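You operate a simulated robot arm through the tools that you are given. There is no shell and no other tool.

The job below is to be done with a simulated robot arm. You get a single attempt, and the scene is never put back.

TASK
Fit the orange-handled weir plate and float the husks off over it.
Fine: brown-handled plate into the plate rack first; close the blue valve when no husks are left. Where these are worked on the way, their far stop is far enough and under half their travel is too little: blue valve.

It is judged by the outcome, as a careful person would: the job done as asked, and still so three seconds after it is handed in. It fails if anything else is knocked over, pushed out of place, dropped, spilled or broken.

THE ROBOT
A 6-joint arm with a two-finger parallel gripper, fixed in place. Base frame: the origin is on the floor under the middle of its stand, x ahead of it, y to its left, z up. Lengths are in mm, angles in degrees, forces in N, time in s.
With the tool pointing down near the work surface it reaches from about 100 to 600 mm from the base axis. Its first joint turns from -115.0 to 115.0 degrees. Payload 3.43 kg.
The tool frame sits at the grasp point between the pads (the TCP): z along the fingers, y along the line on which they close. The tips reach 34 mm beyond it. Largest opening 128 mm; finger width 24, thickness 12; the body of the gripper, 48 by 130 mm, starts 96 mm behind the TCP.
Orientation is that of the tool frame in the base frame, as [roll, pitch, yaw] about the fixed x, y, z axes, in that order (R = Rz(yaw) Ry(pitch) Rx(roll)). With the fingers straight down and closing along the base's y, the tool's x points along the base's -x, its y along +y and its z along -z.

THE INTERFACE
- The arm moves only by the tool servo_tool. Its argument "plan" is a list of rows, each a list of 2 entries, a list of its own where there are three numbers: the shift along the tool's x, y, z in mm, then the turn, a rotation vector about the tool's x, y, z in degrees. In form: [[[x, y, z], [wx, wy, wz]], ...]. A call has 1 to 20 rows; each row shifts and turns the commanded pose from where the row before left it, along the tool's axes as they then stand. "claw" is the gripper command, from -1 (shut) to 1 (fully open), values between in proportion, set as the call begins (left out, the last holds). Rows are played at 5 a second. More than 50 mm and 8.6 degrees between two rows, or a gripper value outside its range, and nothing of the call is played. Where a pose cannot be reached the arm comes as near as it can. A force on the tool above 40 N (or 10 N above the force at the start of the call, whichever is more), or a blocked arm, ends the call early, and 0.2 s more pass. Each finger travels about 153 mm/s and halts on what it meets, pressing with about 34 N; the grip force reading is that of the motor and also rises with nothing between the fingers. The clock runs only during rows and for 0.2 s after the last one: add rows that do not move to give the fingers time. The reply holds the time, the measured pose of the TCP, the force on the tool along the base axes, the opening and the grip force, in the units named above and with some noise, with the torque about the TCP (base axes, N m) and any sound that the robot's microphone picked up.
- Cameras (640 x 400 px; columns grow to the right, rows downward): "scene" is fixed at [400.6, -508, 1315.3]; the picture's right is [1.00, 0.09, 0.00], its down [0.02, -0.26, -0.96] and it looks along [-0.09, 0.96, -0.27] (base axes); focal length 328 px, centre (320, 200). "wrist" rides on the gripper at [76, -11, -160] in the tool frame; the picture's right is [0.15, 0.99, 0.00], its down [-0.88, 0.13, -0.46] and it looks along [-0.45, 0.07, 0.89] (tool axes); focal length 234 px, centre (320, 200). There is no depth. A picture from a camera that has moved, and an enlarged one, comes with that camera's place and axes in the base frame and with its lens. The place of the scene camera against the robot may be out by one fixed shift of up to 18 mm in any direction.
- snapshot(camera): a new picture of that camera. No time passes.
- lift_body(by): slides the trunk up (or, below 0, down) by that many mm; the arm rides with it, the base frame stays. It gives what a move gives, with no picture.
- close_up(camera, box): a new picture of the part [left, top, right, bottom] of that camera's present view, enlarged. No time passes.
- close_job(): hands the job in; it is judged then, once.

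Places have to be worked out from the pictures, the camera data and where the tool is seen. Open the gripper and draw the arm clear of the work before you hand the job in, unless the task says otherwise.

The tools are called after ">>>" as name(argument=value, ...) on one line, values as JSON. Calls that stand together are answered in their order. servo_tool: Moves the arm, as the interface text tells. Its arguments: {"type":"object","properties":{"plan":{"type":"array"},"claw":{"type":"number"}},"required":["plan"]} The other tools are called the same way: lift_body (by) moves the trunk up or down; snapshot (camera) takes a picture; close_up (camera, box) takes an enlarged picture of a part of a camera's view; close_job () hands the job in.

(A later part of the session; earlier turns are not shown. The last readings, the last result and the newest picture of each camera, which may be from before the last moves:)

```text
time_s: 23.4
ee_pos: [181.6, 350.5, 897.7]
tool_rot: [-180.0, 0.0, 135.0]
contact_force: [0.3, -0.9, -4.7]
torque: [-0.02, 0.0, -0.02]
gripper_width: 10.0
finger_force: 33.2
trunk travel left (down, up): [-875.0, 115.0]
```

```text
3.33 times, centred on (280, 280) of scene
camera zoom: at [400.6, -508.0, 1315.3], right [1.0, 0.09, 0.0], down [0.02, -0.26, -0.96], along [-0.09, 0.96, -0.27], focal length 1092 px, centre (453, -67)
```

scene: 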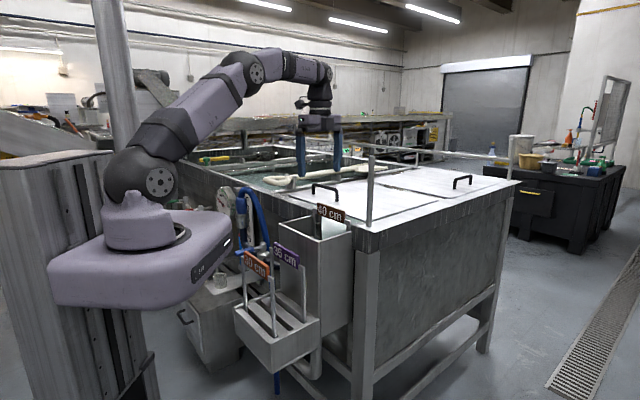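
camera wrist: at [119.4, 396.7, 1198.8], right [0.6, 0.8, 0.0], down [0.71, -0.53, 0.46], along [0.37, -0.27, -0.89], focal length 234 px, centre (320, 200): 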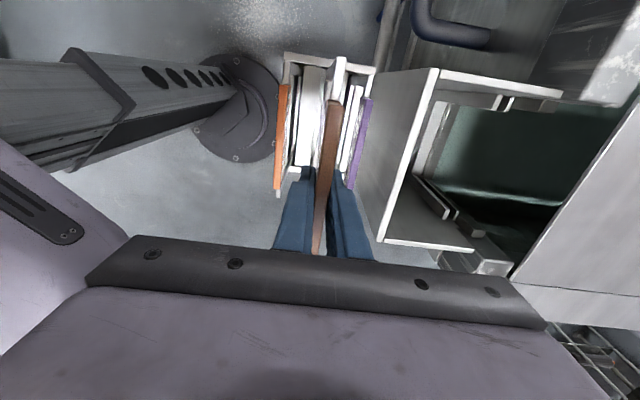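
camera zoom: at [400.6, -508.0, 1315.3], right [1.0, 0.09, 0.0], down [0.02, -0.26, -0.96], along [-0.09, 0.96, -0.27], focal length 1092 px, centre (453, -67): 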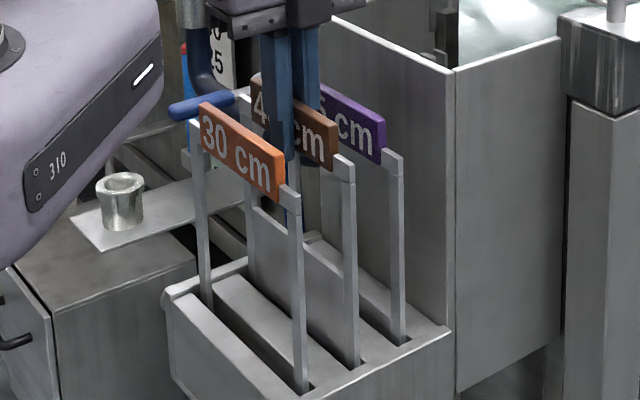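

Brown's handle still stands about 12 mm higher than its neighbours. I'll lower in smaller steps until the force shows it's seated.

>>> servo_tool(plan=[[[0, 0, 4], [0, 0, 0]], [[0, 0, 4], [0, 0, 0]], [[0, 0, 0], [0, 0, 0]]])

>>> servo_tool(plan=[[[0, 0, 2], [0, 0, 0]], [[0, 0, 2], [0, 0, 0]], [[0, 0, 0], [0, 0, 0]]])

```text
time_s: 24.2
ee_pos: [182.2, 350.7, 889.9]
tool_rot: [-180.0, 0.0, 135.0]
contact_force: [-1.4, 0.7, -4.4]
torque: [-0.01, 0.01, -0.01]
gripper_width: 9.8
finger_force: 33.7
trunk travel left (down, up): [-875.0, 115.0]
```

```text
time_s: 25.0
ee_pos: [179.9, 349.7, 887.7]
tool_rot: [179.8, -0.1, 135.1]
contact_force: [0.5, -1.2, 17.0]
torque: [-0.72, -0.17, -0.03]
gripper_width: 10.0
finger_force: 33.6
trunk travel left (down, up): [-875.0, 115.0]
```

Seated: force flipped to +17 N at TCP z≈888. I'll relieve about 1.5 mm of command so nothing is pressed, then compare heights before release.

>>> servo_tool(plan=[[[0, 0, -1.5], [0, 0, 0]], [[0, 0, 0], [0, 0, 0]]])

>>> close_up(camera="scene", box=[230, 230, 330, 340])

>>> snapshot(camera="wrist")

```text
time_s: 25.6
ee_pos: [181.4, 348.5, 888.6]
tool_rot: [179.9, 0.0, 135.0]
contact_force: [-2.2, 0.5, 7.9]
torque: [0.47, 0.98, 0.06]
gripper_width: 9.8
finger_force: 34.3
trunk travel left (down, up): [-875.0, 115.0]
```

```text
3.64 times, centred on (280, 285) of scene
camera zoom: at [400.6, -508.0, 1315.3], right [1.0, 0.09, 0.0], down [0.02, -0.26, -0.96], along [-0.09, 0.96, -0.27], focal length 1191 px, centre (466, -109)
```

zoom: 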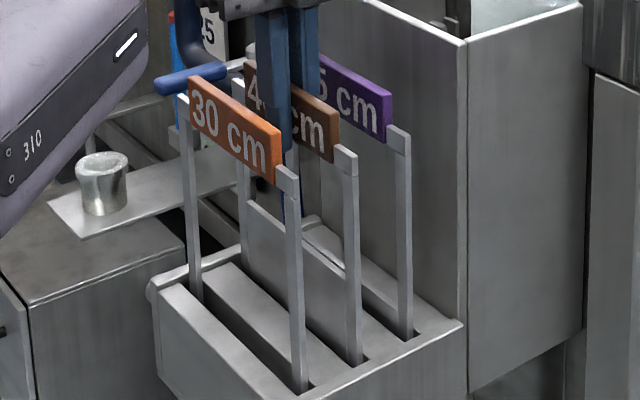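

```text
taken
camera wrist: at [119.4, 395.2, 1046.1], right [0.6, 0.8, 0.0], down [0.71, -0.53, 0.46], along [0.37, -0.27, -0.89], focal length 234 px, centre (320, 200)
```

wrist: 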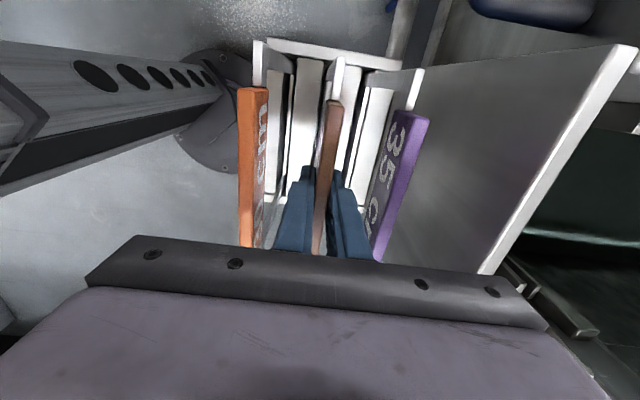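

Brown now stands level with its neighbours, so it is seated. I'll ease the remaining pressure and open to about 40 mm, which stays clear of orange and purple.

>>> servo_tool(plan=[[[0, 0, -0.7], [0, 0, 0]], [[0, 0, 0], [0, 0, 0]]])

>>> servo_tool(plan=[[[0, 0, 0], [0, 0, 0]], [[0, 0, 0], [0, 0, 0]], [[0, 0, 0], [0, 0, 0]]], claw=-0.4)

>>> close_up(camera="wrist", box=[220, 20, 440, 260])

>>> close_up(camera="scene", box=[230, 230, 330, 340])

```text
time_s: 26.2
ee_pos: [181.9, 349.4, 887.3]
tool_rot: [-179.9, 0.1, 135.0]
contact_force: [-0.8, -0.6, -0.6]
torque: [0.42, 0.3, -0.06]
gripper_width: 10.0
finger_force: 34.4
trunk travel left (down, up): [-875.0, 115.0]
```

```text
time_s: 27.0
ee_pos: [180.7, 350.3, 887.6]
tool_rot: [180.0, 0.0, 135.0]
contact_force: [-0.4, -0.1, 0.0]
torque: [-0.02, -0.04, 0.0]
gripper_width: 38.6
finger_force: 0.1
trunk travel left (down, up): [-875.0, 115.0]
```

```text
1.67 times, centred on (330, 140) of wrist
camera zoom: at [119.4, 395.7, 1046.7], right [0.6, 0.8, 0.0], down [0.71, -0.53, 0.46], along [0.37, -0.27, -0.89], focal length 390 px, centre (303, 300)
```

zoom: 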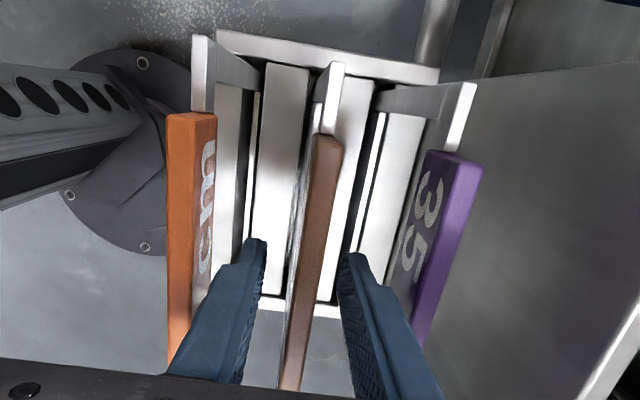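

```text
3.64 times, centred on (280, 285) of scene
camera zoom: at [400.6, -508.0, 1315.3], right [1.0, 0.09, 0.0], down [0.02, -0.26, -0.96], along [-0.09, 0.96, -0.27], focal length 1191 px, centre (466, -109)
```

zoom: 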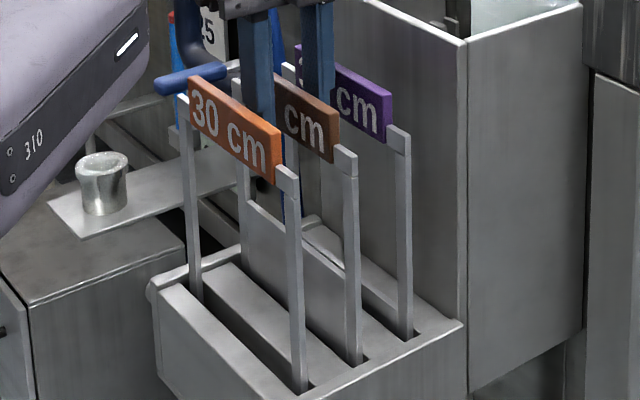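

Released and the brown plate stays put. Before withdrawing I'll check the finger and handle clearances close up.

>>> close_up(camera="scene", box=[255, 225, 325, 295])

>>> servo_tool(plan=[[[0, 0, -8], [0, 0, 0]], [[0, 0, -12], [0, 0, 0]], [[0, 0, 0], [0, 0, 0]]])

>>> close_up(camera="scene", box=[255, 225, 325, 295])

```text
5.71 times, centred on (290, 260) of scene
camera zoom: at [400.6, -508.0, 1315.3], right [1.0, 0.09, 0.0], down [0.02, -0.26, -0.96], along [-0.09, 0.96, -0.27], focal length 1872 px, centre (491, -143)
```

zoom: 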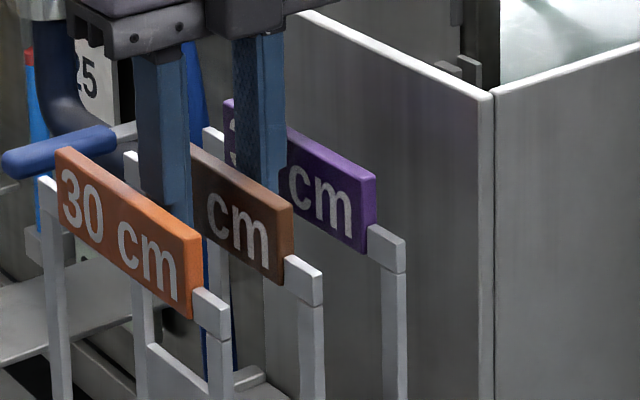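

```text
time_s: 27.8
ee_pos: [179.7, 350.4, 908.4]
tool_rot: [180.0, 0.0, 135.0]
contact_force: [-0.7, -0.6, -0.4]
torque: [0.02, -0.03, 0.03]
gripper_width: 38.3
finger_force: 0.1
trunk travel left (down, up): [-875.0, 115.0]
```

```text
5.71 times, centred on (290, 260) of scene
camera zoom: at [400.6, -508.0, 1315.3], right [1.0, 0.09, 0.0], down [0.02, -0.26, -0.96], along [-0.09, 0.96, -0.27], focal length 1872 px, centre (491, -143)
```

zoom: 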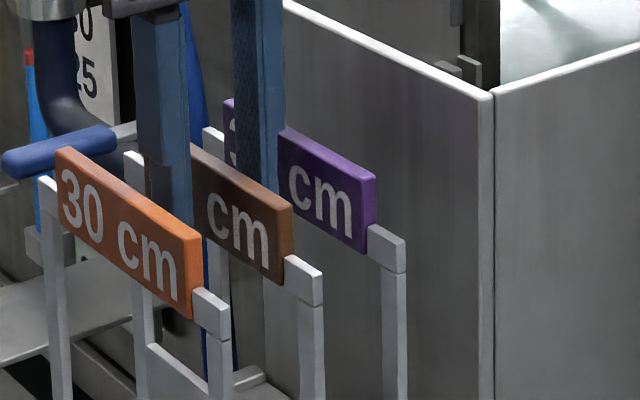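

Fingers rise cleanly. I'll go up clear of the handles and move 49 mm toward the robot, over the orange handle, then check centring.

>>> servo_tool(plan=[[[0, 0, -25], [0, 0, 0]], [[0, 0, -30], [0, 0, 0]], [[0, -25, 0], [0, 0, 0]], [[0, -24.2, 0], [0, 0, 0]], [[0, 0, 0], [0, 0, 0]], [[0, 0, 0], [0, 0, 0]]])

>>> close_up(camera="wrist", box=[220, 20, 440, 260])

>>> close_up(camera="scene", box=[240, 190, 340, 300])

```text
time_s: 29.2
ee_pos: [145.9, 314.7, 961.7]
tool_rot: [180.0, 0.0, 135.0]
contact_force: [0.1, -0.1, 0.8]
torque: [-0.01, -0.02, 0.0]
gripper_width: 38.6
finger_force: 0.0
trunk travel left (down, up): [-875.0, 115.0]
```

```text
1.67 times, centred on (330, 140) of wrist
camera zoom: at [84.1, 360.0, 1120.8], right [0.6, 0.8, 0.0], down [0.71, -0.53, 0.46], along [0.37, -0.27, -0.89], focal length 390 px, centre (303, 300)
```

zoom: 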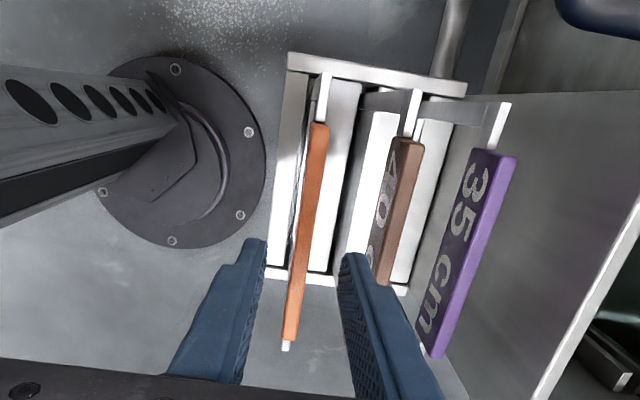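

```text
3.64 times, centred on (290, 245) of scene
camera zoom: at [400.6, -508.0, 1315.3], right [1.0, 0.09, 0.0], down [0.02, -0.26, -0.96], along [-0.09, 0.96, -0.27], focal length 1191 px, centre (429, 36)
```

zoom: 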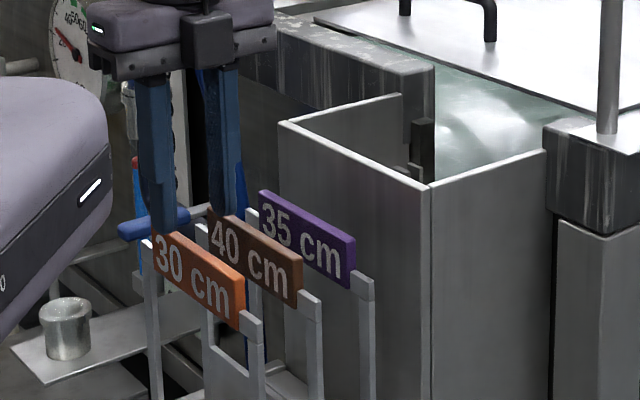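

Orange is centred between the fingers (p≈325.3, top ≈908) and the opening clears brown by about 10 mm. Descending 73 mm to straddle it.

>>> servo_tool(plan=[[[1, 0, 25], [0, 0, 0]], [[0, 0, 25], [0, 0, 0]], [[0, 0, 23], [0, 0, 0]], [[0, 0, 0], [0, 0, 0]]])

>>> close_up(camera="wrist", box=[220, 20, 440, 260])

>>> close_up(camera="scene", box=[240, 220, 330, 310])

```text
time_s: 30.2
ee_pos: [145.1, 318.5, 889.0]
tool_rot: [179.9, 0.1, 135.0]
contact_force: [0.1, 0.1, -0.1]
torque: [0.02, -0.04, 0.01]
gripper_width: 38.3
finger_force: 0.1
trunk travel left (down, up): [-875.0, 115.0]
```

```text
1.67 times, centred on (330, 140) of wrist
camera zoom: at [83.5, 362.4, 1047.8], right [0.6, 0.8, 0.0], down [0.71, -0.53, 0.46], along [0.37, -0.27, -0.89], focal length 390 px, centre (303, 300)
```

zoom: 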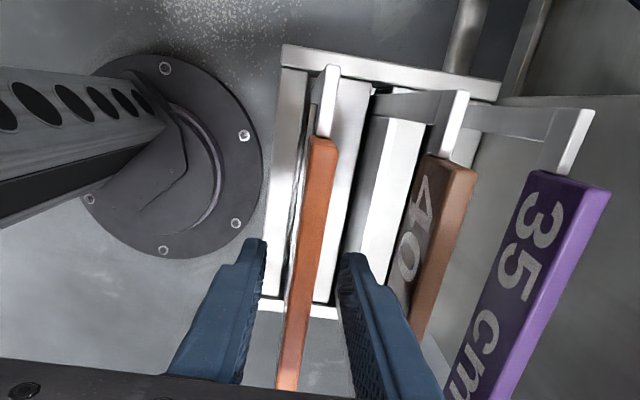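

```text
4.44 times, centred on (285, 265) of scene
camera zoom: at [400.6, -508.0, 1315.3], right [1.0, 0.09, 0.0], down [0.02, -0.26, -0.96], along [-0.09, 0.96, -0.27], focal length 1456 px, centre (476, -89)
```

zoom: 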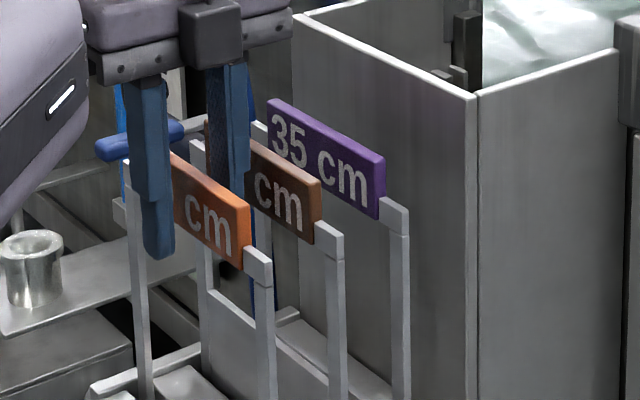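

Fingers straddle orange with no contact. Closing.

>>> servo_tool(plan=[[[0, 0, 0], [0, 0, 0]], [[0, 0, 0], [0, 0, 0]], [[0, 0, 0], [0, 0, 0]], [[0, 0, 0], [0, 0, 0]]], claw=-1)

>>> servo_tool(plan=[[[0, 0, -6], [0, 0, 0]], [[0, 0, -10], [0, 0, 0]], [[0, 0, -12], [0, 0, 0]], [[0, 0, -12], [0, 0, 0]], [[0, 0, 0], [0, 0, 0]]])

>>> close_up(camera="scene", box=[230, 200, 330, 350])

```text
time_s: 31.2
ee_pos: [145.0, 317.1, 887.8]
tool_rot: [179.9, 0.0, 135.0]
contact_force: [-0.1, -0.7, -0.3]
torque: [0.02, 0.0, -0.01]
gripper_width: 10.0
finger_force: 33.8
trunk travel left (down, up): [-875.0, 115.0]
```

```text
time_s: 32.4
ee_pos: [145.2, 315.2, 929.2]
tool_rot: [180.0, -0.1, 135.0]
contact_force: [0.3, -0.9, -3.4]
torque: [-0.02, -0.01, 0.01]
gripper_width: 9.9
finger_force: 34.1
trunk travel left (down, up): [-875.0, 115.0]
```

```text
2.67 times, centred on (280, 275) of scene
camera zoom: at [400.6, -508.0, 1315.3], right [1.0, 0.09, 0.0], down [0.02, -0.26, -0.96], along [-0.09, 0.96, -0.27], focal length 873 px, centre (427, 0)
```

zoom: 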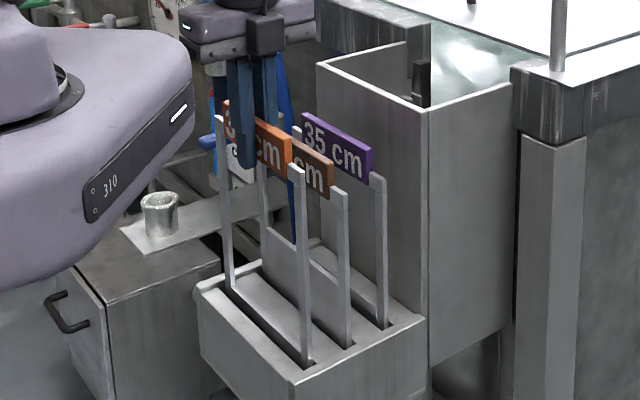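

Orange is held (10 mm grip, about 4 N) and coming up freely. I'll lift it fully out of the rack with the arm, then the trunk.

>>> servo_tool(plan=[[[0, 0, -20], [0, 0, 0]], [[0, 0, -25], [0, 0, 0]], [[0, 0, -30], [0, 0, 0]], [[0, 0, -30], [0, 0, 0]], [[0, 0, -30], [0, 0, 0]], [[0, 0, -30], [0, 0, 0]], [[0, 0, -30], [0, 0, 0]], [[0, 0, -30], [0, 0, 0]], [[0, 0, 0], [0, 0, 0]]])

>>> lift_body(by=114)

>>> close_up(camera="scene", box=[200, 80, 380, 300])

>>> snapshot(camera="wrist")

```text
time_s: 34.4
ee_pos: [145.6, 315.2, 1155.5]
tool_rot: [179.9, 0.1, 135.0]
contact_force: [-0.4, -0.1, -4.3]
torque: [0.02, -0.02, 0.04]
gripper_width: 9.8
finger_force: 33.6
trunk travel left (down, up): [-875.0, 115.0]
```

```text
time_s: 35.9
ee_pos: [145.4, 314.8, 1270.1]
tool_rot: [-180.0, 0.0, 135.0]
contact_force: [0.5, 0.4, -3.7]
torque: [0.01, 0.0, 0.01]
gripper_width: 9.8
finger_force: 34.4
trunk travel left (down, up): [-989.0, 1.0]
```

```text
1.82 times, centred on (290, 190) of scene
camera zoom: at [400.6, -508.0, 1315.3], right [1.0, 0.09, 0.0], down [0.02, -0.26, -0.96], along [-0.09, 0.96, -0.27], focal length 596 px, centre (374, 218)
```

zoom: 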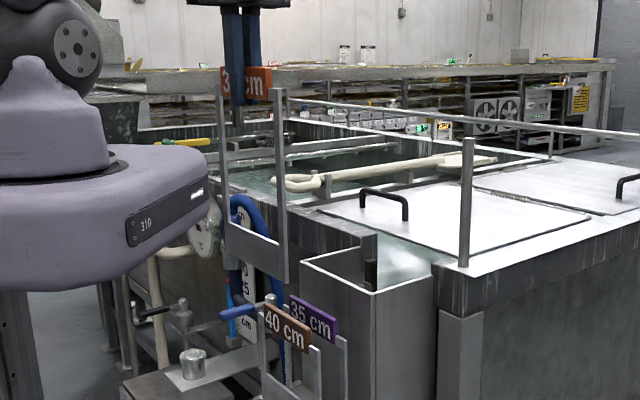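

```text
taken
camera wrist: at [84.1, 360.4, 1428.9], right [0.6, 0.8, 0.0], down [0.71, -0.53, 0.46], along [0.37, -0.27, -0.89], focal length 234 px, centre (320, 200)
```

wrist: 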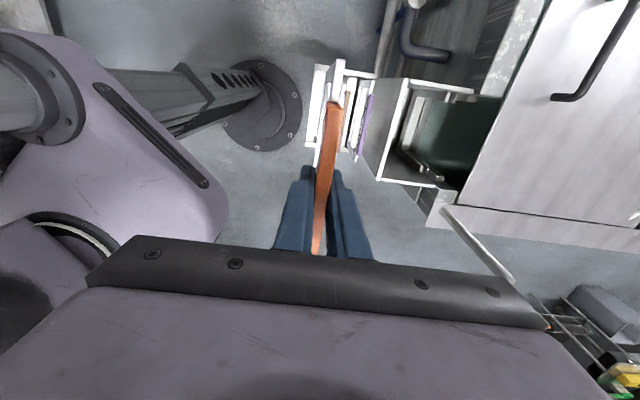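

Orange is out: long uprights, a short blade, the same overall height. I'll enlarge the now-empty guide channel in the box before carrying it over.

>>> close_up(camera="wrist", box=[370, 60, 510, 200])

>>> close_up(camera="scene", box=[280, 180, 380, 260])

```text
2.86 times, centred on (440, 130) of wrist
camera zoom: at [84.1, 360.4, 1428.9], right [0.6, 0.8, 0.0], down [0.71, -0.53, 0.46], along [0.37, -0.27, -0.89], focal length 669 px, centre (-23, 400)
```

zoom: 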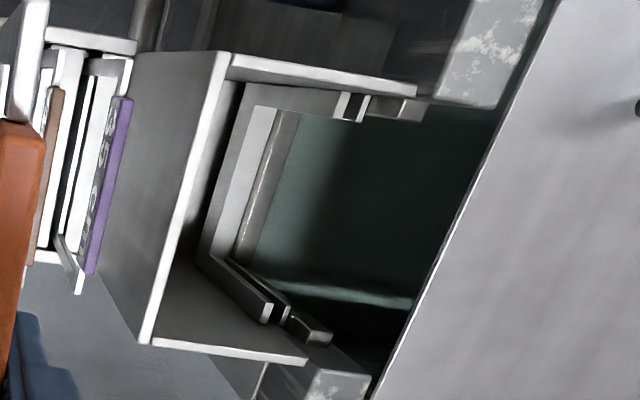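

```text
5.00 times, centred on (330, 220) of scene
camera zoom: at [400.6, -508.0, 1315.3], right [1.0, 0.09, 0.0], down [0.02, -0.26, -0.96], along [-0.09, 0.96, -0.27], focal length 1638 px, centre (270, 100)
```

zoom: 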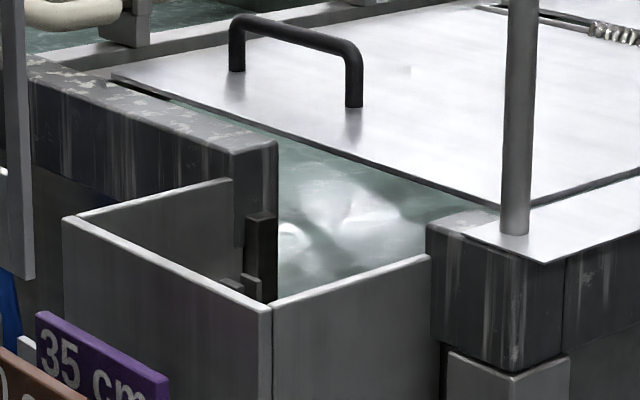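

The guide slot is centred near p≈600 with rail tops at z≈880. To match brown's grip offset exactly, I'll take the same close-up as I had with brown held and compare handle position in the gripper.

>>> close_up(camera="wrist", box=[240, 40, 400, 180])

```text
2.86 times, centred on (320, 110) of wrist
camera zoom: at [84.1, 360.4, 1428.9], right [0.6, 0.8, 0.0], down [0.71, -0.53, 0.46], along [0.37, -0.27, -0.89], focal length 669 px, centre (320, 457)
```

zoom: 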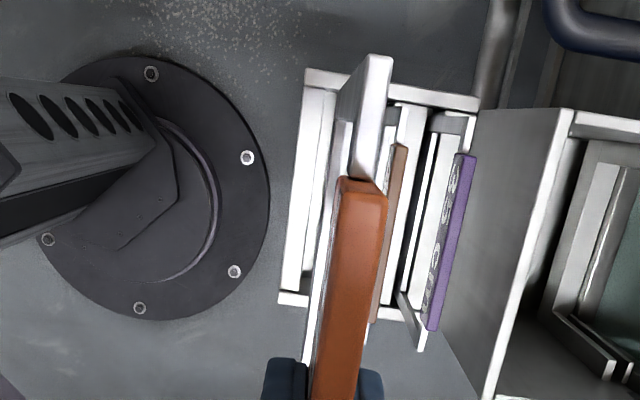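

Compared with brown, orange sits about 1.2 mm further toward -q in the grip, so I'll aim for TCP q≈121.8, p≈600.7. First I'll carry it over the rack and front wall to p≈545 at the same height.

>>> servo_tool(plan=[[[0, 30, 0], [0, 0, 0]], [[0, 38, 0], [0, 0, 0]], [[0, 38, 0], [0, 0, 0]], [[0, 38, 0], [0, 0, 0]], [[0, 38, 0], [0, 0, 0]], [[1.9, 37, 0], [0, 0, 0]], [[0, 0, 0], [0, 0, 0]], [[0, 0, 0], [0, 0, 0]]])

>>> close_up(camera="scene", box=[260, 90, 400, 260])

>>> close_up(camera="wrist", box=[240, 20, 420, 200])

```text
time_s: 37.6
ee_pos: [299.0, 472.8, 1269.3]
tool_rot: [-179.9, 0.1, 135.0]
contact_force: [0.5, -0.4, -3.3]
torque: [0.0, 0.02, -0.01]
gripper_width: 9.6
finger_force: 34.3
trunk travel left (down, up): [-989.0, 1.0]
```

```text
2.35 times, centred on (330, 175) of scene
camera zoom: at [400.6, -508.0, 1315.3], right [1.0, 0.09, 0.0], down [0.02, -0.26, -0.96], along [-0.09, 0.96, -0.27], focal length 771 px, centre (296, 259)
```

zoom: 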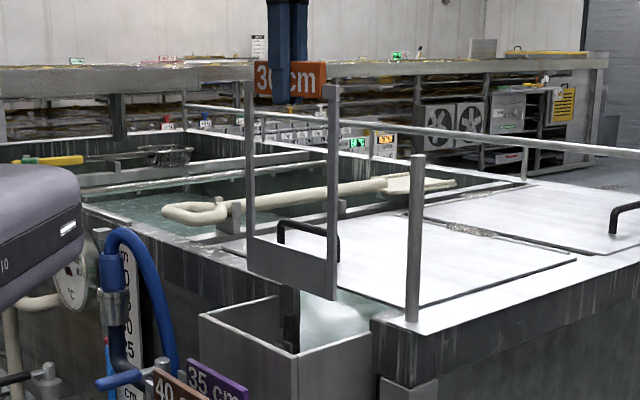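

```text
2.22 times, centred on (330, 110) of wrist
camera zoom: at [237.5, 518.4, 1427.6], right [0.6, 0.8, 0.0], down [0.72, -0.53, 0.46], along [0.37, -0.27, -0.89], focal length 520 px, centre (298, 400)
```

zoom: 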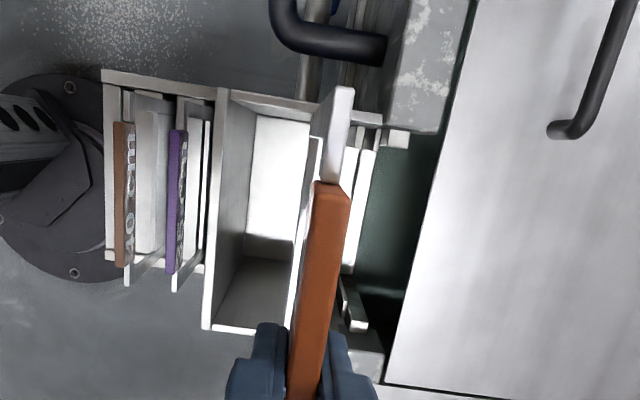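

Orange is at p≈545.6, q≈122.7 with its blade above the rim. I'll advance the last 55 mm to the guide line while descending to z≈1225.

>>> servo_tool(plan=[[[0, 12, 12], [0, 0, 0]], [[0, 14, 12], [0, 0, 0]], [[0, 14, 12], [0, 0, 0]], [[-0.7, 14.8, 10], [0, 0, 0]], [[0, 0, 0], [0, 0, 0]], [[0, 0, 0], [0, 0, 0]]])

>>> servo_tool(plan=[[[0, 0, 0], [0, 0, 0]]])

>>> close_up(camera="wrist", box=[240, 20, 420, 200])

>>> close_up(camera="scene", box=[290, 180, 370, 250])

```text
time_s: 39.0
ee_pos: [338.3, 509.7, 1223.1]
tool_rot: [-179.9, -0.1, 135.0]
contact_force: [0.3, -0.3, -3.1]
torque: [-0.03, 0.02, 0.03]
gripper_width: 9.7
finger_force: 33.9
trunk travel left (down, up): [-989.0, 1.0]
```

```text
time_s: 39.5
ee_pos: [339.0, 510.5, 1224.5]
tool_rot: [179.9, 0.0, 135.0]
contact_force: [-0.2, -0.1, -2.9]
torque: [0.0, -0.02, -0.01]
gripper_width: 10.0
finger_force: 33.9
trunk travel left (down, up): [-989.0, 1.0]
```

```text
2.22 times, centred on (330, 110) of wrist
camera zoom: at [277.0, 555.5, 1382.3], right [0.6, 0.8, 0.0], down [0.71, -0.53, 0.46], along [0.37, -0.27, -0.89], focal length 520 px, centre (298, 400)
```

zoom: 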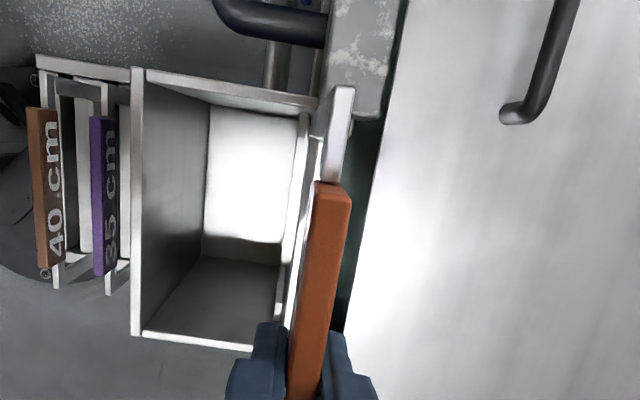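

```text
5.71 times, centred on (330, 215) of scene
camera zoom: at [400.6, -508.0, 1315.3], right [1.0, 0.09, 0.0], down [0.02, -0.26, -0.96], along [-0.09, 0.96, -0.27], focal length 1872 px, centre (263, 114)
```

zoom: 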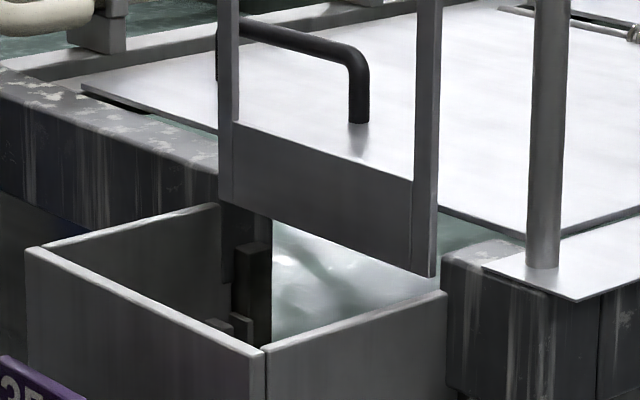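

Readings average p≈600.2, q≈121.1, and the blade edge lines up with the guide gap in the scene view. I'll nudge 0.5 mm in p and q, then lower 45 mm with the trunk and inspect the entry closely.

>>> servo_tool(plan=[[[0.6, 0.5, 0], [0, 0, 0]], [[0, 0, 0], [0, 0, 0]]])

>>> lift_body(by=-45)

>>> close_up(camera="scene", box=[300, 200, 360, 250])

>>> close_up(camera="wrist", box=[300, 30, 370, 100])

```text
time_s: 40.0
ee_pos: [338.7, 509.9, 1225.0]
tool_rot: [-180.0, 0.1, 135.0]
contact_force: [-0.2, 0.4, -3.3]
torque: [-0.02, 0.01, -0.02]
gripper_width: 9.4
finger_force: 34.7
trunk travel left (down, up): [-989.0, 1.0]
```

```text
time_s: 40.9
ee_pos: [338.0, 510.3, 1178.2]
tool_rot: [-179.9, 0.0, 135.0]
contact_force: [-0.8, 0.3, -2.8]
torque: [-0.02, 0.0, -0.03]
gripper_width: 9.9
finger_force: 33.9
trunk travel left (down, up): [-944.0, 46.0]
```

```text
8.00 times, centred on (330, 225) of scene
camera zoom: at [400.6, -508.0, 1315.3], right [1.0, 0.09, 0.0], down [0.02, -0.26, -0.96], along [-0.09, 0.96, -0.27], focal length 2620 px, centre (240, 0)
```

zoom: 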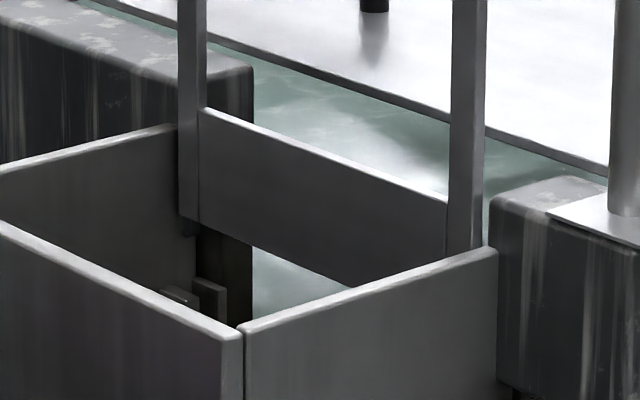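

```text
5.71 times, centred on (335, 65) of wrist
camera zoom: at [276.8, 555.6, 1338.0], right [0.6, 0.8, 0.0], down [0.71, -0.53, 0.46], along [0.37, -0.27, -0.89], focal length 1338 px, centre (234, 971)
```

zoom: 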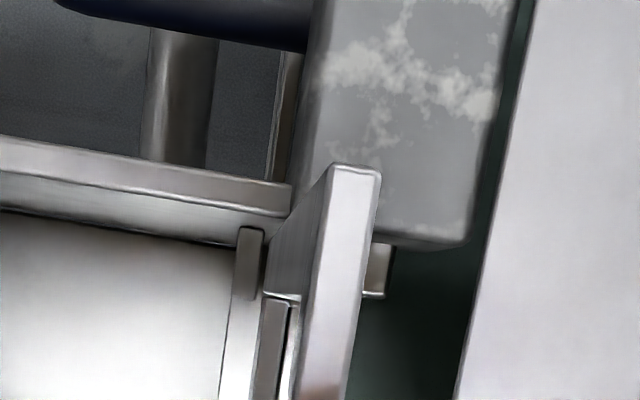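

Blade is about 20 mm above the guide rails and appears centred in the slot, which starts at p≈595.6 and is about 11 mm wide. Lowering 30 mm more with the trunk and checking force.

>>> lift_body(by=-25)

>>> close_up(camera="scene", box=[300, 200, 360, 250])

>>> close_up(camera="wrist", box=[300, 30, 370, 100])

```text
time_s: 41.6
ee_pos: [337.8, 508.4, 1154.0]
tool_rot: [-179.9, 0.0, 135.0]
contact_force: [-0.6, -1.4, -3.4]
torque: [0.03, 0.0, 0.04]
gripper_width: 9.9
finger_force: 33.6
trunk travel left (down, up): [-919.0, 71.0]
```

```text
8.00 times, centred on (330, 225) of scene
camera zoom: at [400.6, -508.0, 1315.3], right [1.0, 0.09, 0.0], down [0.02, -0.26, -0.96], along [-0.09, 0.96, -0.27], focal length 2620 px, centre (240, 0)
```

zoom: 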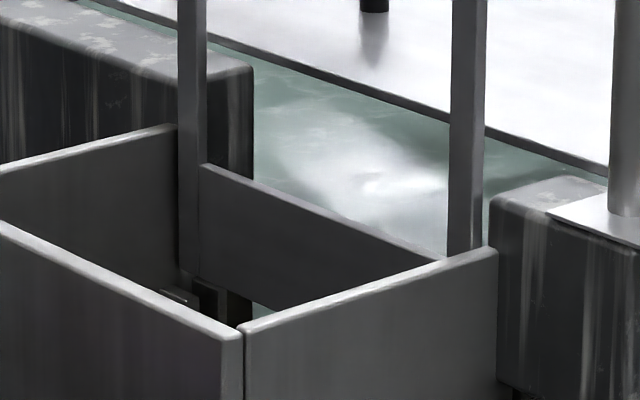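

```text
5.71 times, centred on (335, 65) of wrist
camera zoom: at [276.7, 555.5, 1313.1], right [0.6, 0.8, 0.0], down [0.71, -0.53, 0.46], along [0.37, -0.27, -0.89], focal length 1338 px, centre (234, 971)
```

zoom: 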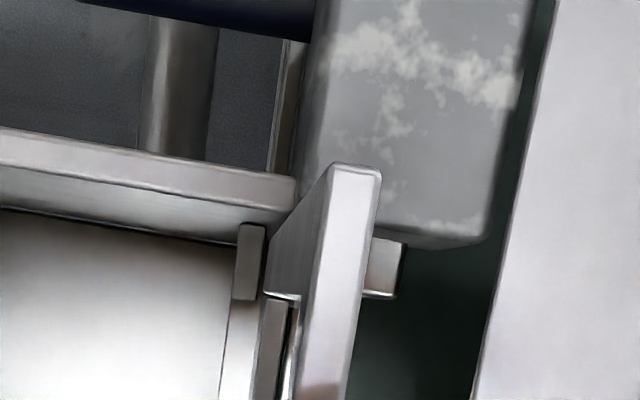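

>>> lift_body(by=-15)

>>> close_up(camera="scene", box=[305, 215, 345, 250])

```text
time_s: 42.3
ee_pos: [338.3, 509.7, 1138.6]
tool_rot: [-180.0, 0.0, 134.9]
contact_force: [0.9, -0.7, -2.9]
torque: [0.02, 0.02, -0.01]
gripper_width: 9.9
finger_force: 34.3
trunk travel left (down, up): [-904.0, 86.0]
```

```text
11.43 times, centred on (325, 232) of scene
camera zoom: at [400.6, -508.0, 1315.3], right [1.0, 0.09, 0.0], down [0.02, -0.26, -0.96], along [-0.09, 0.96, -0.27], focal length 3743 px, centre (263, -171)
```

zoom: 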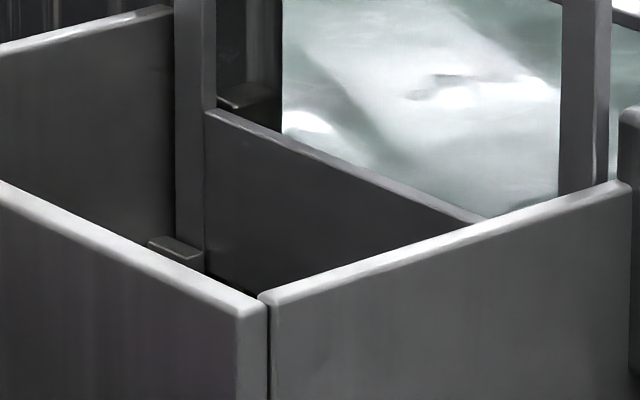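

The blade's edge is now hidden behind the front guide rail, so it is in the slot, and force is still just its weight. I'll lower on with the trunk back to its starting height.

>>> lift_body(by=-29)

>>> servo_tool(plan=[[[0, 0, 10], [0, 0, 0]], [[0, 0, 10], [0, 0, 0]], [[0, 0, 10], [0, 0, 0]], [[0, 0, 0], [0, 0, 0]]])

```text
time_s: 43.0
ee_pos: [338.3, 509.9, 1110.2]
tool_rot: [-180.0, 0.0, 134.9]
contact_force: [0.7, 0.1, -3.1]
torque: [0.0, -0.01, 0.02]
gripper_width: 9.9
finger_force: 33.6
trunk travel left (down, up): [-875.0, 115.0]
```

```text
time_s: 44.0
ee_pos: [338.6, 510.1, 1079.3]
tool_rot: [180.0, 0.0, 135.0]
contact_force: [0.7, -0.8, -2.6]
torque: [-0.01, -0.02, -0.03]
gripper_width: 9.8
finger_force: 34.1
trunk travel left (down, up): [-875.0, 115.0]
```

Descending freely at z 1079. The seat should be near TCP z≈985, so I'll continue in steps.

>>> servo_tool(plan=[[[0, 0, 12], [0, 0, 0]], [[0, 0, 12], [0, 0, 0]], [[0, 0, 12], [0, 0, 0]], [[0, 0, 12], [0, 0, 0]], [[0, 0, 12], [0, 0, 0]], [[0, 0, 10], [0, 0, 0]], [[0, 0, 0], [0, 0, 0]]])

>>> close_up(camera="scene", box=[280, 150, 380, 260])

```text
time_s: 45.6
ee_pos: [338.0, 510.5, 1010.5]
tool_rot: [180.0, -0.1, 135.0]
contact_force: [0.7, -0.3, -2.7]
torque: [-0.04, 0.02, 0.0]
gripper_width: 9.9
finger_force: 34.8
trunk travel left (down, up): [-875.0, 115.0]
```

```text
3.64 times, centred on (330, 205) of scene
camera zoom: at [400.6, -508.0, 1315.3], right [1.0, 0.09, 0.0], down [0.02, -0.26, -0.96], along [-0.09, 0.96, -0.27], focal length 1191 px, centre (284, 182)
```

zoom: 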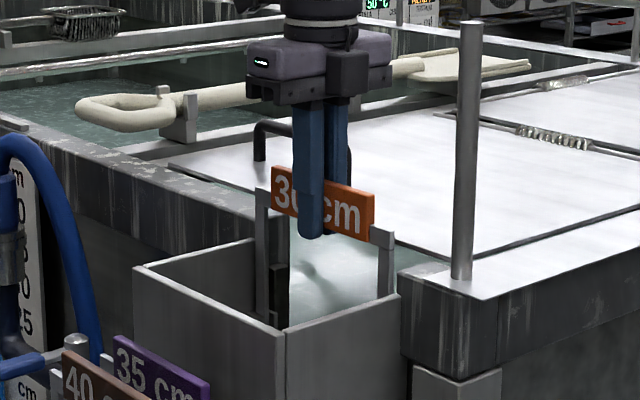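

>>> servo_tool(plan=[[[0, 0, 6], [0, 0, 0]], [[0, 0, 6], [0, 0, 0]], [[0, 0, 5], [0, 0, 0]], [[0, 0, 0], [0, 0, 0]]])

>>> servo_tool(plan=[[[0, 0, 2], [0, 0, 0]], [[0, 0, 2], [0, 0, 0]], [[0, 0, 0], [0, 0, 0]]])

```text
time_s: 46.6
ee_pos: [338.8, 510.8, 992.0]
tool_rot: [-179.9, 0.0, 135.0]
contact_force: [0.2, 0.3, -3.6]
torque: [-0.01, 0.0, 0.02]
gripper_width: 9.6
finger_force: 34.3
trunk travel left (down, up): [-875.0, 115.0]
```

```text
time_s: 47.4
ee_pos: [338.3, 509.2, 988.9]
tool_rot: [179.9, 0.0, 135.0]
contact_force: [0.6, 0.3, -3.1]
torque: [0.01, -0.02, 0.04]
gripper_width: 10.0
finger_force: 33.9
trunk travel left (down, up): [-875.0, 115.0]
```

No contact yet at z≈989. I'll continue in 2 mm steps until it lands.

>>> servo_tool(plan=[[[0, 0, 1.5], [0, 0, 0]], [[0, 0, 1.5], [0, 0, 0]], [[0, 0, 0], [0, 0, 0]]])

>>> servo_tool(plan=[[[0, 0, 1], [0, 0, 0]], [[0, 0, 1], [0, 0, 0]], [[0, 0, 0], [0, 0, 0]]])

```text
time_s: 48.2
ee_pos: [338.1, 509.8, 986.7]
tool_rot: [179.9, 0.0, 134.9]
contact_force: [-1.0, 0.0, 0.4]
torque: [-0.25, -0.09, -0.04]
gripper_width: 10.0
finger_force: 33.9
trunk travel left (down, up): [-875.0, 115.0]
```

```text
time_s: 49.0
ee_pos: [338.0, 509.6, 986.3]
tool_rot: [179.7, 0.1, 135.0]
contact_force: [-0.4, -1.4, 11.1]
torque: [-0.79, -0.42, -0.03]
gripper_width: 10.1
finger_force: 34.0
trunk travel left (down, up): [-875.0, 115.0]
```

Orange has landed at the same height brown stood at (z≈986). I'll ease off 1 mm, check it visually, and release.

>>> servo_tool(plan=[[[0, 0, -1.3], [0, 0, 0]], [[0, 0, 0], [0, 0, 0]]])

>>> servo_tool(plan=[[[0, 0, 0], [0, 0, 0]], [[0, 0, 0], [0, 0, 0]], [[0, 0, 0], [0, 0, 0]]], claw=-0.25)

>>> close_up(camera="scene", box=[280, 150, 380, 260])

>>> close_up(camera="wrist", box=[220, 20, 420, 260])

```text
time_s: 49.6
ee_pos: [339.2, 510.6, 986.8]
tool_rot: [179.9, 0.0, 135.0]
contact_force: [1.1, -0.9, 6.2]
torque: [-0.3, -0.47, -0.01]
gripper_width: 9.8
finger_force: 34.0
trunk travel left (down, up): [-875.0, 115.0]
```

```text
time_s: 50.4
ee_pos: [338.7, 510.8, 987.0]
tool_rot: [-180.0, 0.0, 134.9]
contact_force: [0.2, 0.0, 0.6]
torque: [-0.03, 0.01, 0.02]
gripper_width: 48.0
finger_force: 0.0
trunk travel left (down, up): [-875.0, 115.0]
```

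```text
3.64 times, centred on (330, 205) of scene
camera zoom: at [400.6, -508.0, 1315.3], right [1.0, 0.09, 0.0], down [0.02, -0.26, -0.96], along [-0.09, 0.96, -0.27], focal length 1191 px, centre (284, 182)
```

zoom: 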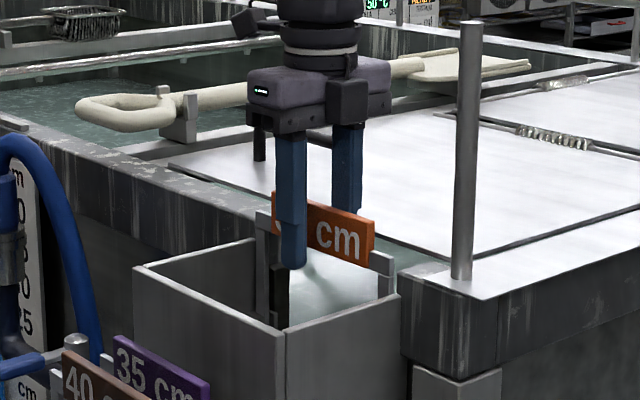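

```text
1.67 times, centred on (320, 140) of wrist
camera zoom: at [276.5, 555.9, 1145.0], right [0.6, 0.8, 0.0], down [0.71, -0.53, 0.46], along [0.37, -0.27, -0.89], focal length 390 px, centre (320, 300)
```

zoom: 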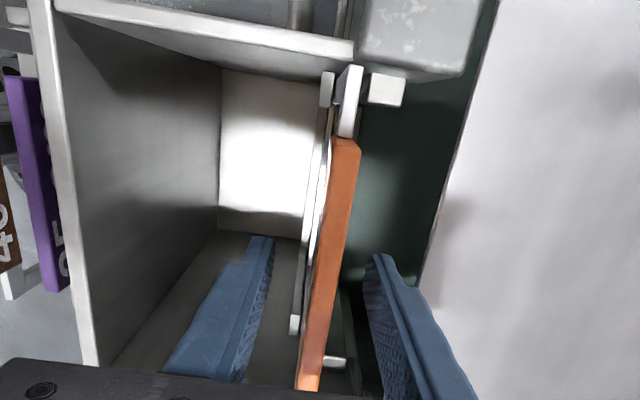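

Orange sits exactly where brown did. I'll withdraw upward and then look at the water and husks.

>>> servo_tool(plan=[[[0, 0, -10], [0, 0, 0]], [[0, 0, -25], [0, 0, 0]], [[0, 0, -30], [0, 0, 0]], [[0, 0, -35], [0, 0, 0]], [[0, -20, -20], [0, 0, 0]], [[0, -40, -20], [0, 0, 0]], [[0, 0, 0], [0, 0, 0]]])

>>> snapshot(camera="wrist")

>>> close_up(camera="scene", box=[180, 130, 420, 280])

>>> close_up(camera="scene", box=[290, 190, 370, 250])

```text
time_s: 52.0
ee_pos: [297.6, 466.7, 1124.7]
tool_rot: [-179.9, 0.1, 134.9]
contact_force: [-0.4, -0.2, -0.4]
torque: [-0.01, 0.02, -0.03]
gripper_width: 47.8
finger_force: 0.1
trunk travel left (down, up): [-875.0, 115.0]
```

```text
taken
camera wrist: at [236.3, 512.0, 1283.4], right [0.6, 0.8, 0.0], down [0.71, -0.53, 0.46], along [0.37, -0.27, -0.89], focal length 234 px, centre (320, 200)
```

wrist: 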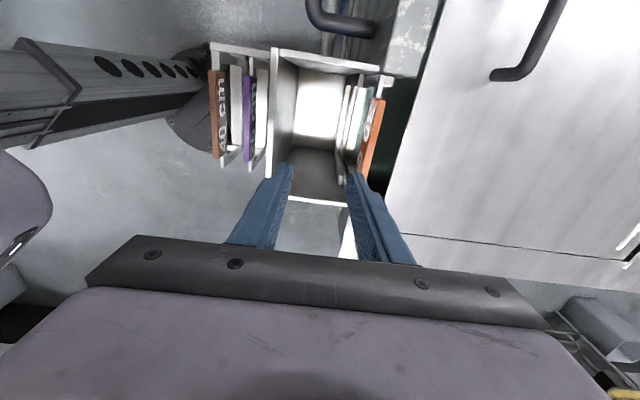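

```text
2.67 times, centred on (300, 205) of scene
camera zoom: at [400.6, -508.0, 1315.3], right [1.0, 0.09, 0.0], down [0.02, -0.26, -0.96], along [-0.09, 0.96, -0.27], focal length 873 px, centre (373, 187)
```

zoom: 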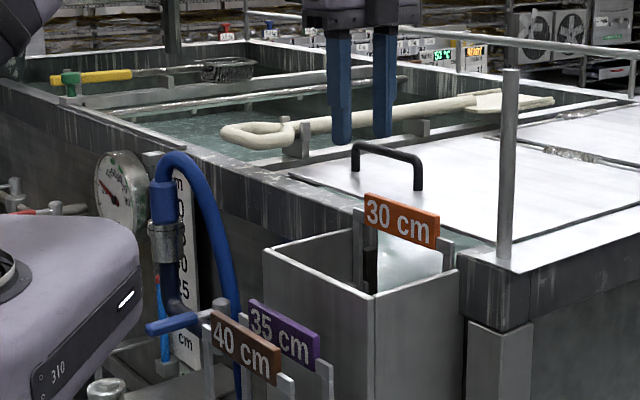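

```text
6.67 times, centred on (330, 220) of scene
camera zoom: at [400.6, -508.0, 1315.3], right [1.0, 0.09, 0.0], down [0.02, -0.26, -0.96], along [-0.09, 0.96, -0.27], focal length 2184 px, centre (253, 67)
```

zoom: 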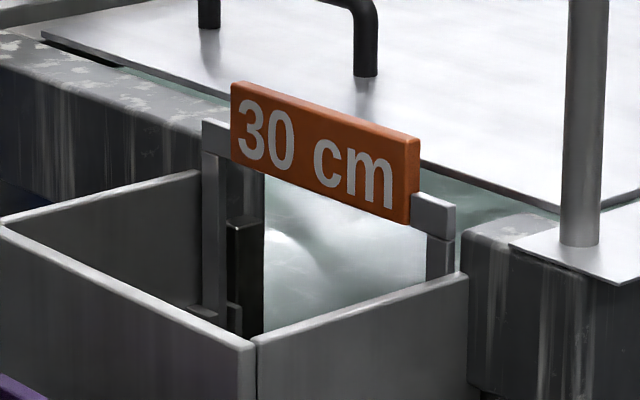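

Orange stands in place with plates 40 and 35 in the rack. The blue lever still points toward the robot, square to the pipe (shut). I'll close the fingers and move over toward the valve at this safe height to inspect it.

>>> servo_tool(plan=[[[30, -16, 0], [0, 0, 0]], [[30, -17, 0], [0, 0, 0]], [[30, -17, 0], [0, 0, 0]], [[30, -17, 0], [0, 0, 0]], [[30, -17, 0], [0, 0, 0]], [[30, -16, 0], [0, 0, 0]], [[0, 0, 0], [0, 0, 0]]], claw=-1)

>>> snapshot(camera="wrist")

>>> snapshot(camera="scene")

```text
time_s: 53.6
ee_pos: [98.2, 521.4, 1126.9]
tool_rot: [180.0, 0.0, 135.0]
contact_force: [0.1, -0.1, 0.2]
torque: [0.01, 0.0, 0.02]
gripper_width: 0.0
finger_force: 32.9
trunk travel left (down, up): [-875.0, 115.0]
```

```text
taken
camera wrist: at [36.6, 567.2, 1286.0], right [0.6, 0.8, 0.0], down [0.71, -0.53, 0.46], along [0.37, -0.27, -0.89], focal length 234 px, centre (320, 200)
```

wrist: 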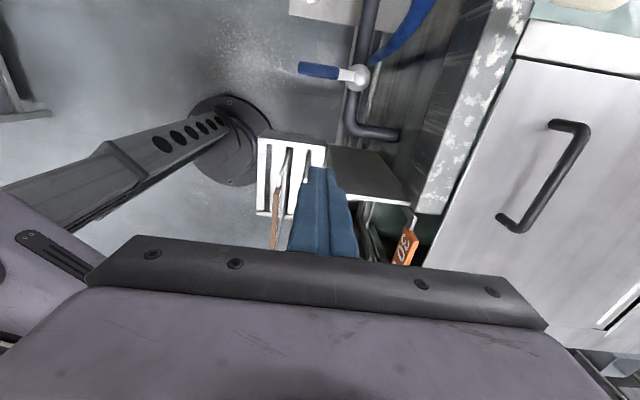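

```text
taken
```

scene: 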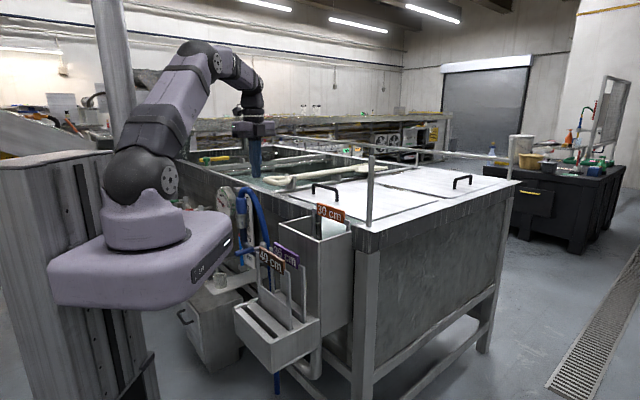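

>>> close_up(camera="wrist", box=[270, 0, 470, 160])

>>> close_up(camera="scene", box=[205, 170, 305, 270])

```text
2.50 times, centred on (370, 80) of wrist
camera zoom: at [36.6, 567.2, 1286.0], right [0.6, 0.8, 0.0], down [0.71, -0.53, 0.46], along [0.37, -0.27, -0.89], focal length 585 px, centre (195, 500)
```

zoom: 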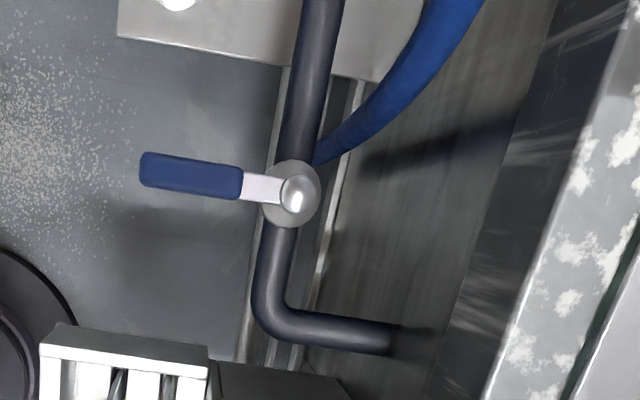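

```text
4.00 times, centred on (255, 220) of scene
camera zoom: at [400.6, -508.0, 1315.3], right [1.0, 0.09, 0.0], down [0.02, -0.26, -0.96], along [-0.09, 0.96, -0.27], focal length 1310 px, centre (580, 120)
```

zoom: 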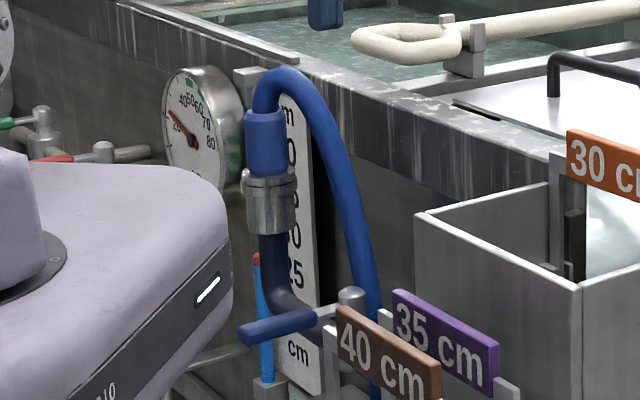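

The valve has a vertical stem at about p=497, q=391, with the lever at z≈805–818 pointing at the robot. The riser blocks +q, so it should open toward the box (-q). I'll straddle the lever like a fork and swing it about its stem. First I'll rotate the tool at this safe height to yaw 45 to check that's reachable.

>>> servo_tool(plan=[[[0, 0, 0], [0, 0, 8.2]], [[0, 0, 0], [0, 0, 8.2]], [[0, 0, 0], [0, 0, 8.2]], [[0, 0, 0], [0, 0, 8.2]], [[0, 0, 0], [0, 0, 8.2]], [[0, 0, 0], [0, 0, 8.2]], [[0, 0, 0], [0, 0, 8.2]], [[0, 0, 0], [0, 0, 8.2]], [[0, 0, 0], [0, 0, 8.2]], [[0, 0, 0], [0, 0, 8.2]], [[0, 0, 0], [0, 0, 8]], [[0, 0, 0], [0, 0, 0]]], claw=-0.45)

>>> snapshot(camera="wrist")

>>> snapshot(camera="scene")

```text
time_s: 56.2
ee_pos: [250.2, 461.4, 1107.3]
tool_rot: [-175.0, -0.3, 71.0]
contact_force: [-0.3, 1.0, -0.7]
torque: [0.0, 0.04, 0.02]
gripper_width: 35.3
finger_force: 0.1
out of reach, approached as far as the arm can: row 6, 7, 8, 9, 10, 11
trunk travel left (down, up): [-875.0, 115.0]
```

```text
taken
camera wrist: at [277.5, 532.5, 1266.9], right [0.98, -0.18, -0.09], down [-0.13, -0.89, 0.44], along [-0.16, -0.42, -0.89], focal length 234 px, centre (320, 200)
```

wrist: 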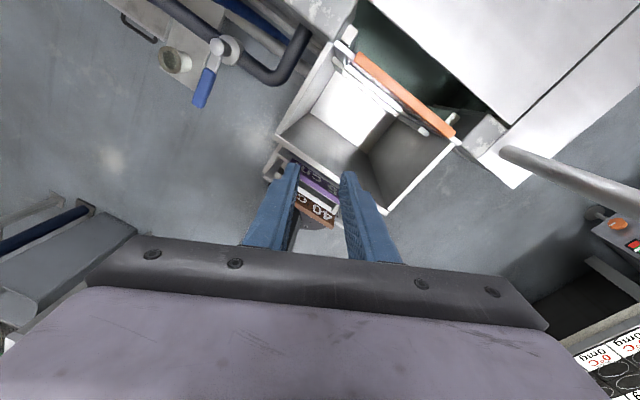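

```text
taken
```

scene: 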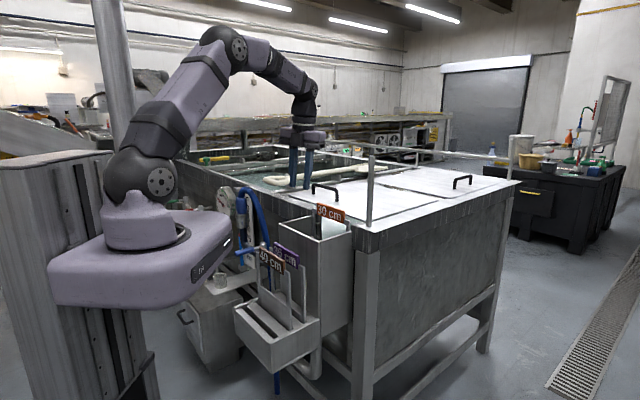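

The wrist hits its limit past yaw ≈94, so that direction is out. I'll turn back the same way and use the opposite orientation (yaw 225) instead.

>>> servo_tool(plan=[[[0, 0, 0], [0, 0, -8]], [[0, 0, 0], [0, 0, -8.2]], [[0, 0, 0], [0, 0, -8.2]], [[0, 0, 0], [0, 0, -8.2]], [[0, 0, 0], [0, 0, -8.2]], [[0, 0, 0], [0, 0, 0]]])

```text
time_s: 57.6
ee_pos: [250.6, 460.8, 1107.4]
tool_rot: [-177.1, -2.2, 110.1]
contact_force: [0.1, 0.1, 0.7]
torque: [-0.01, 0.01, 0.05]
gripper_width: 35.5
finger_force: 0.0
trunk travel left (down, up): [-875.0, 115.0]
```

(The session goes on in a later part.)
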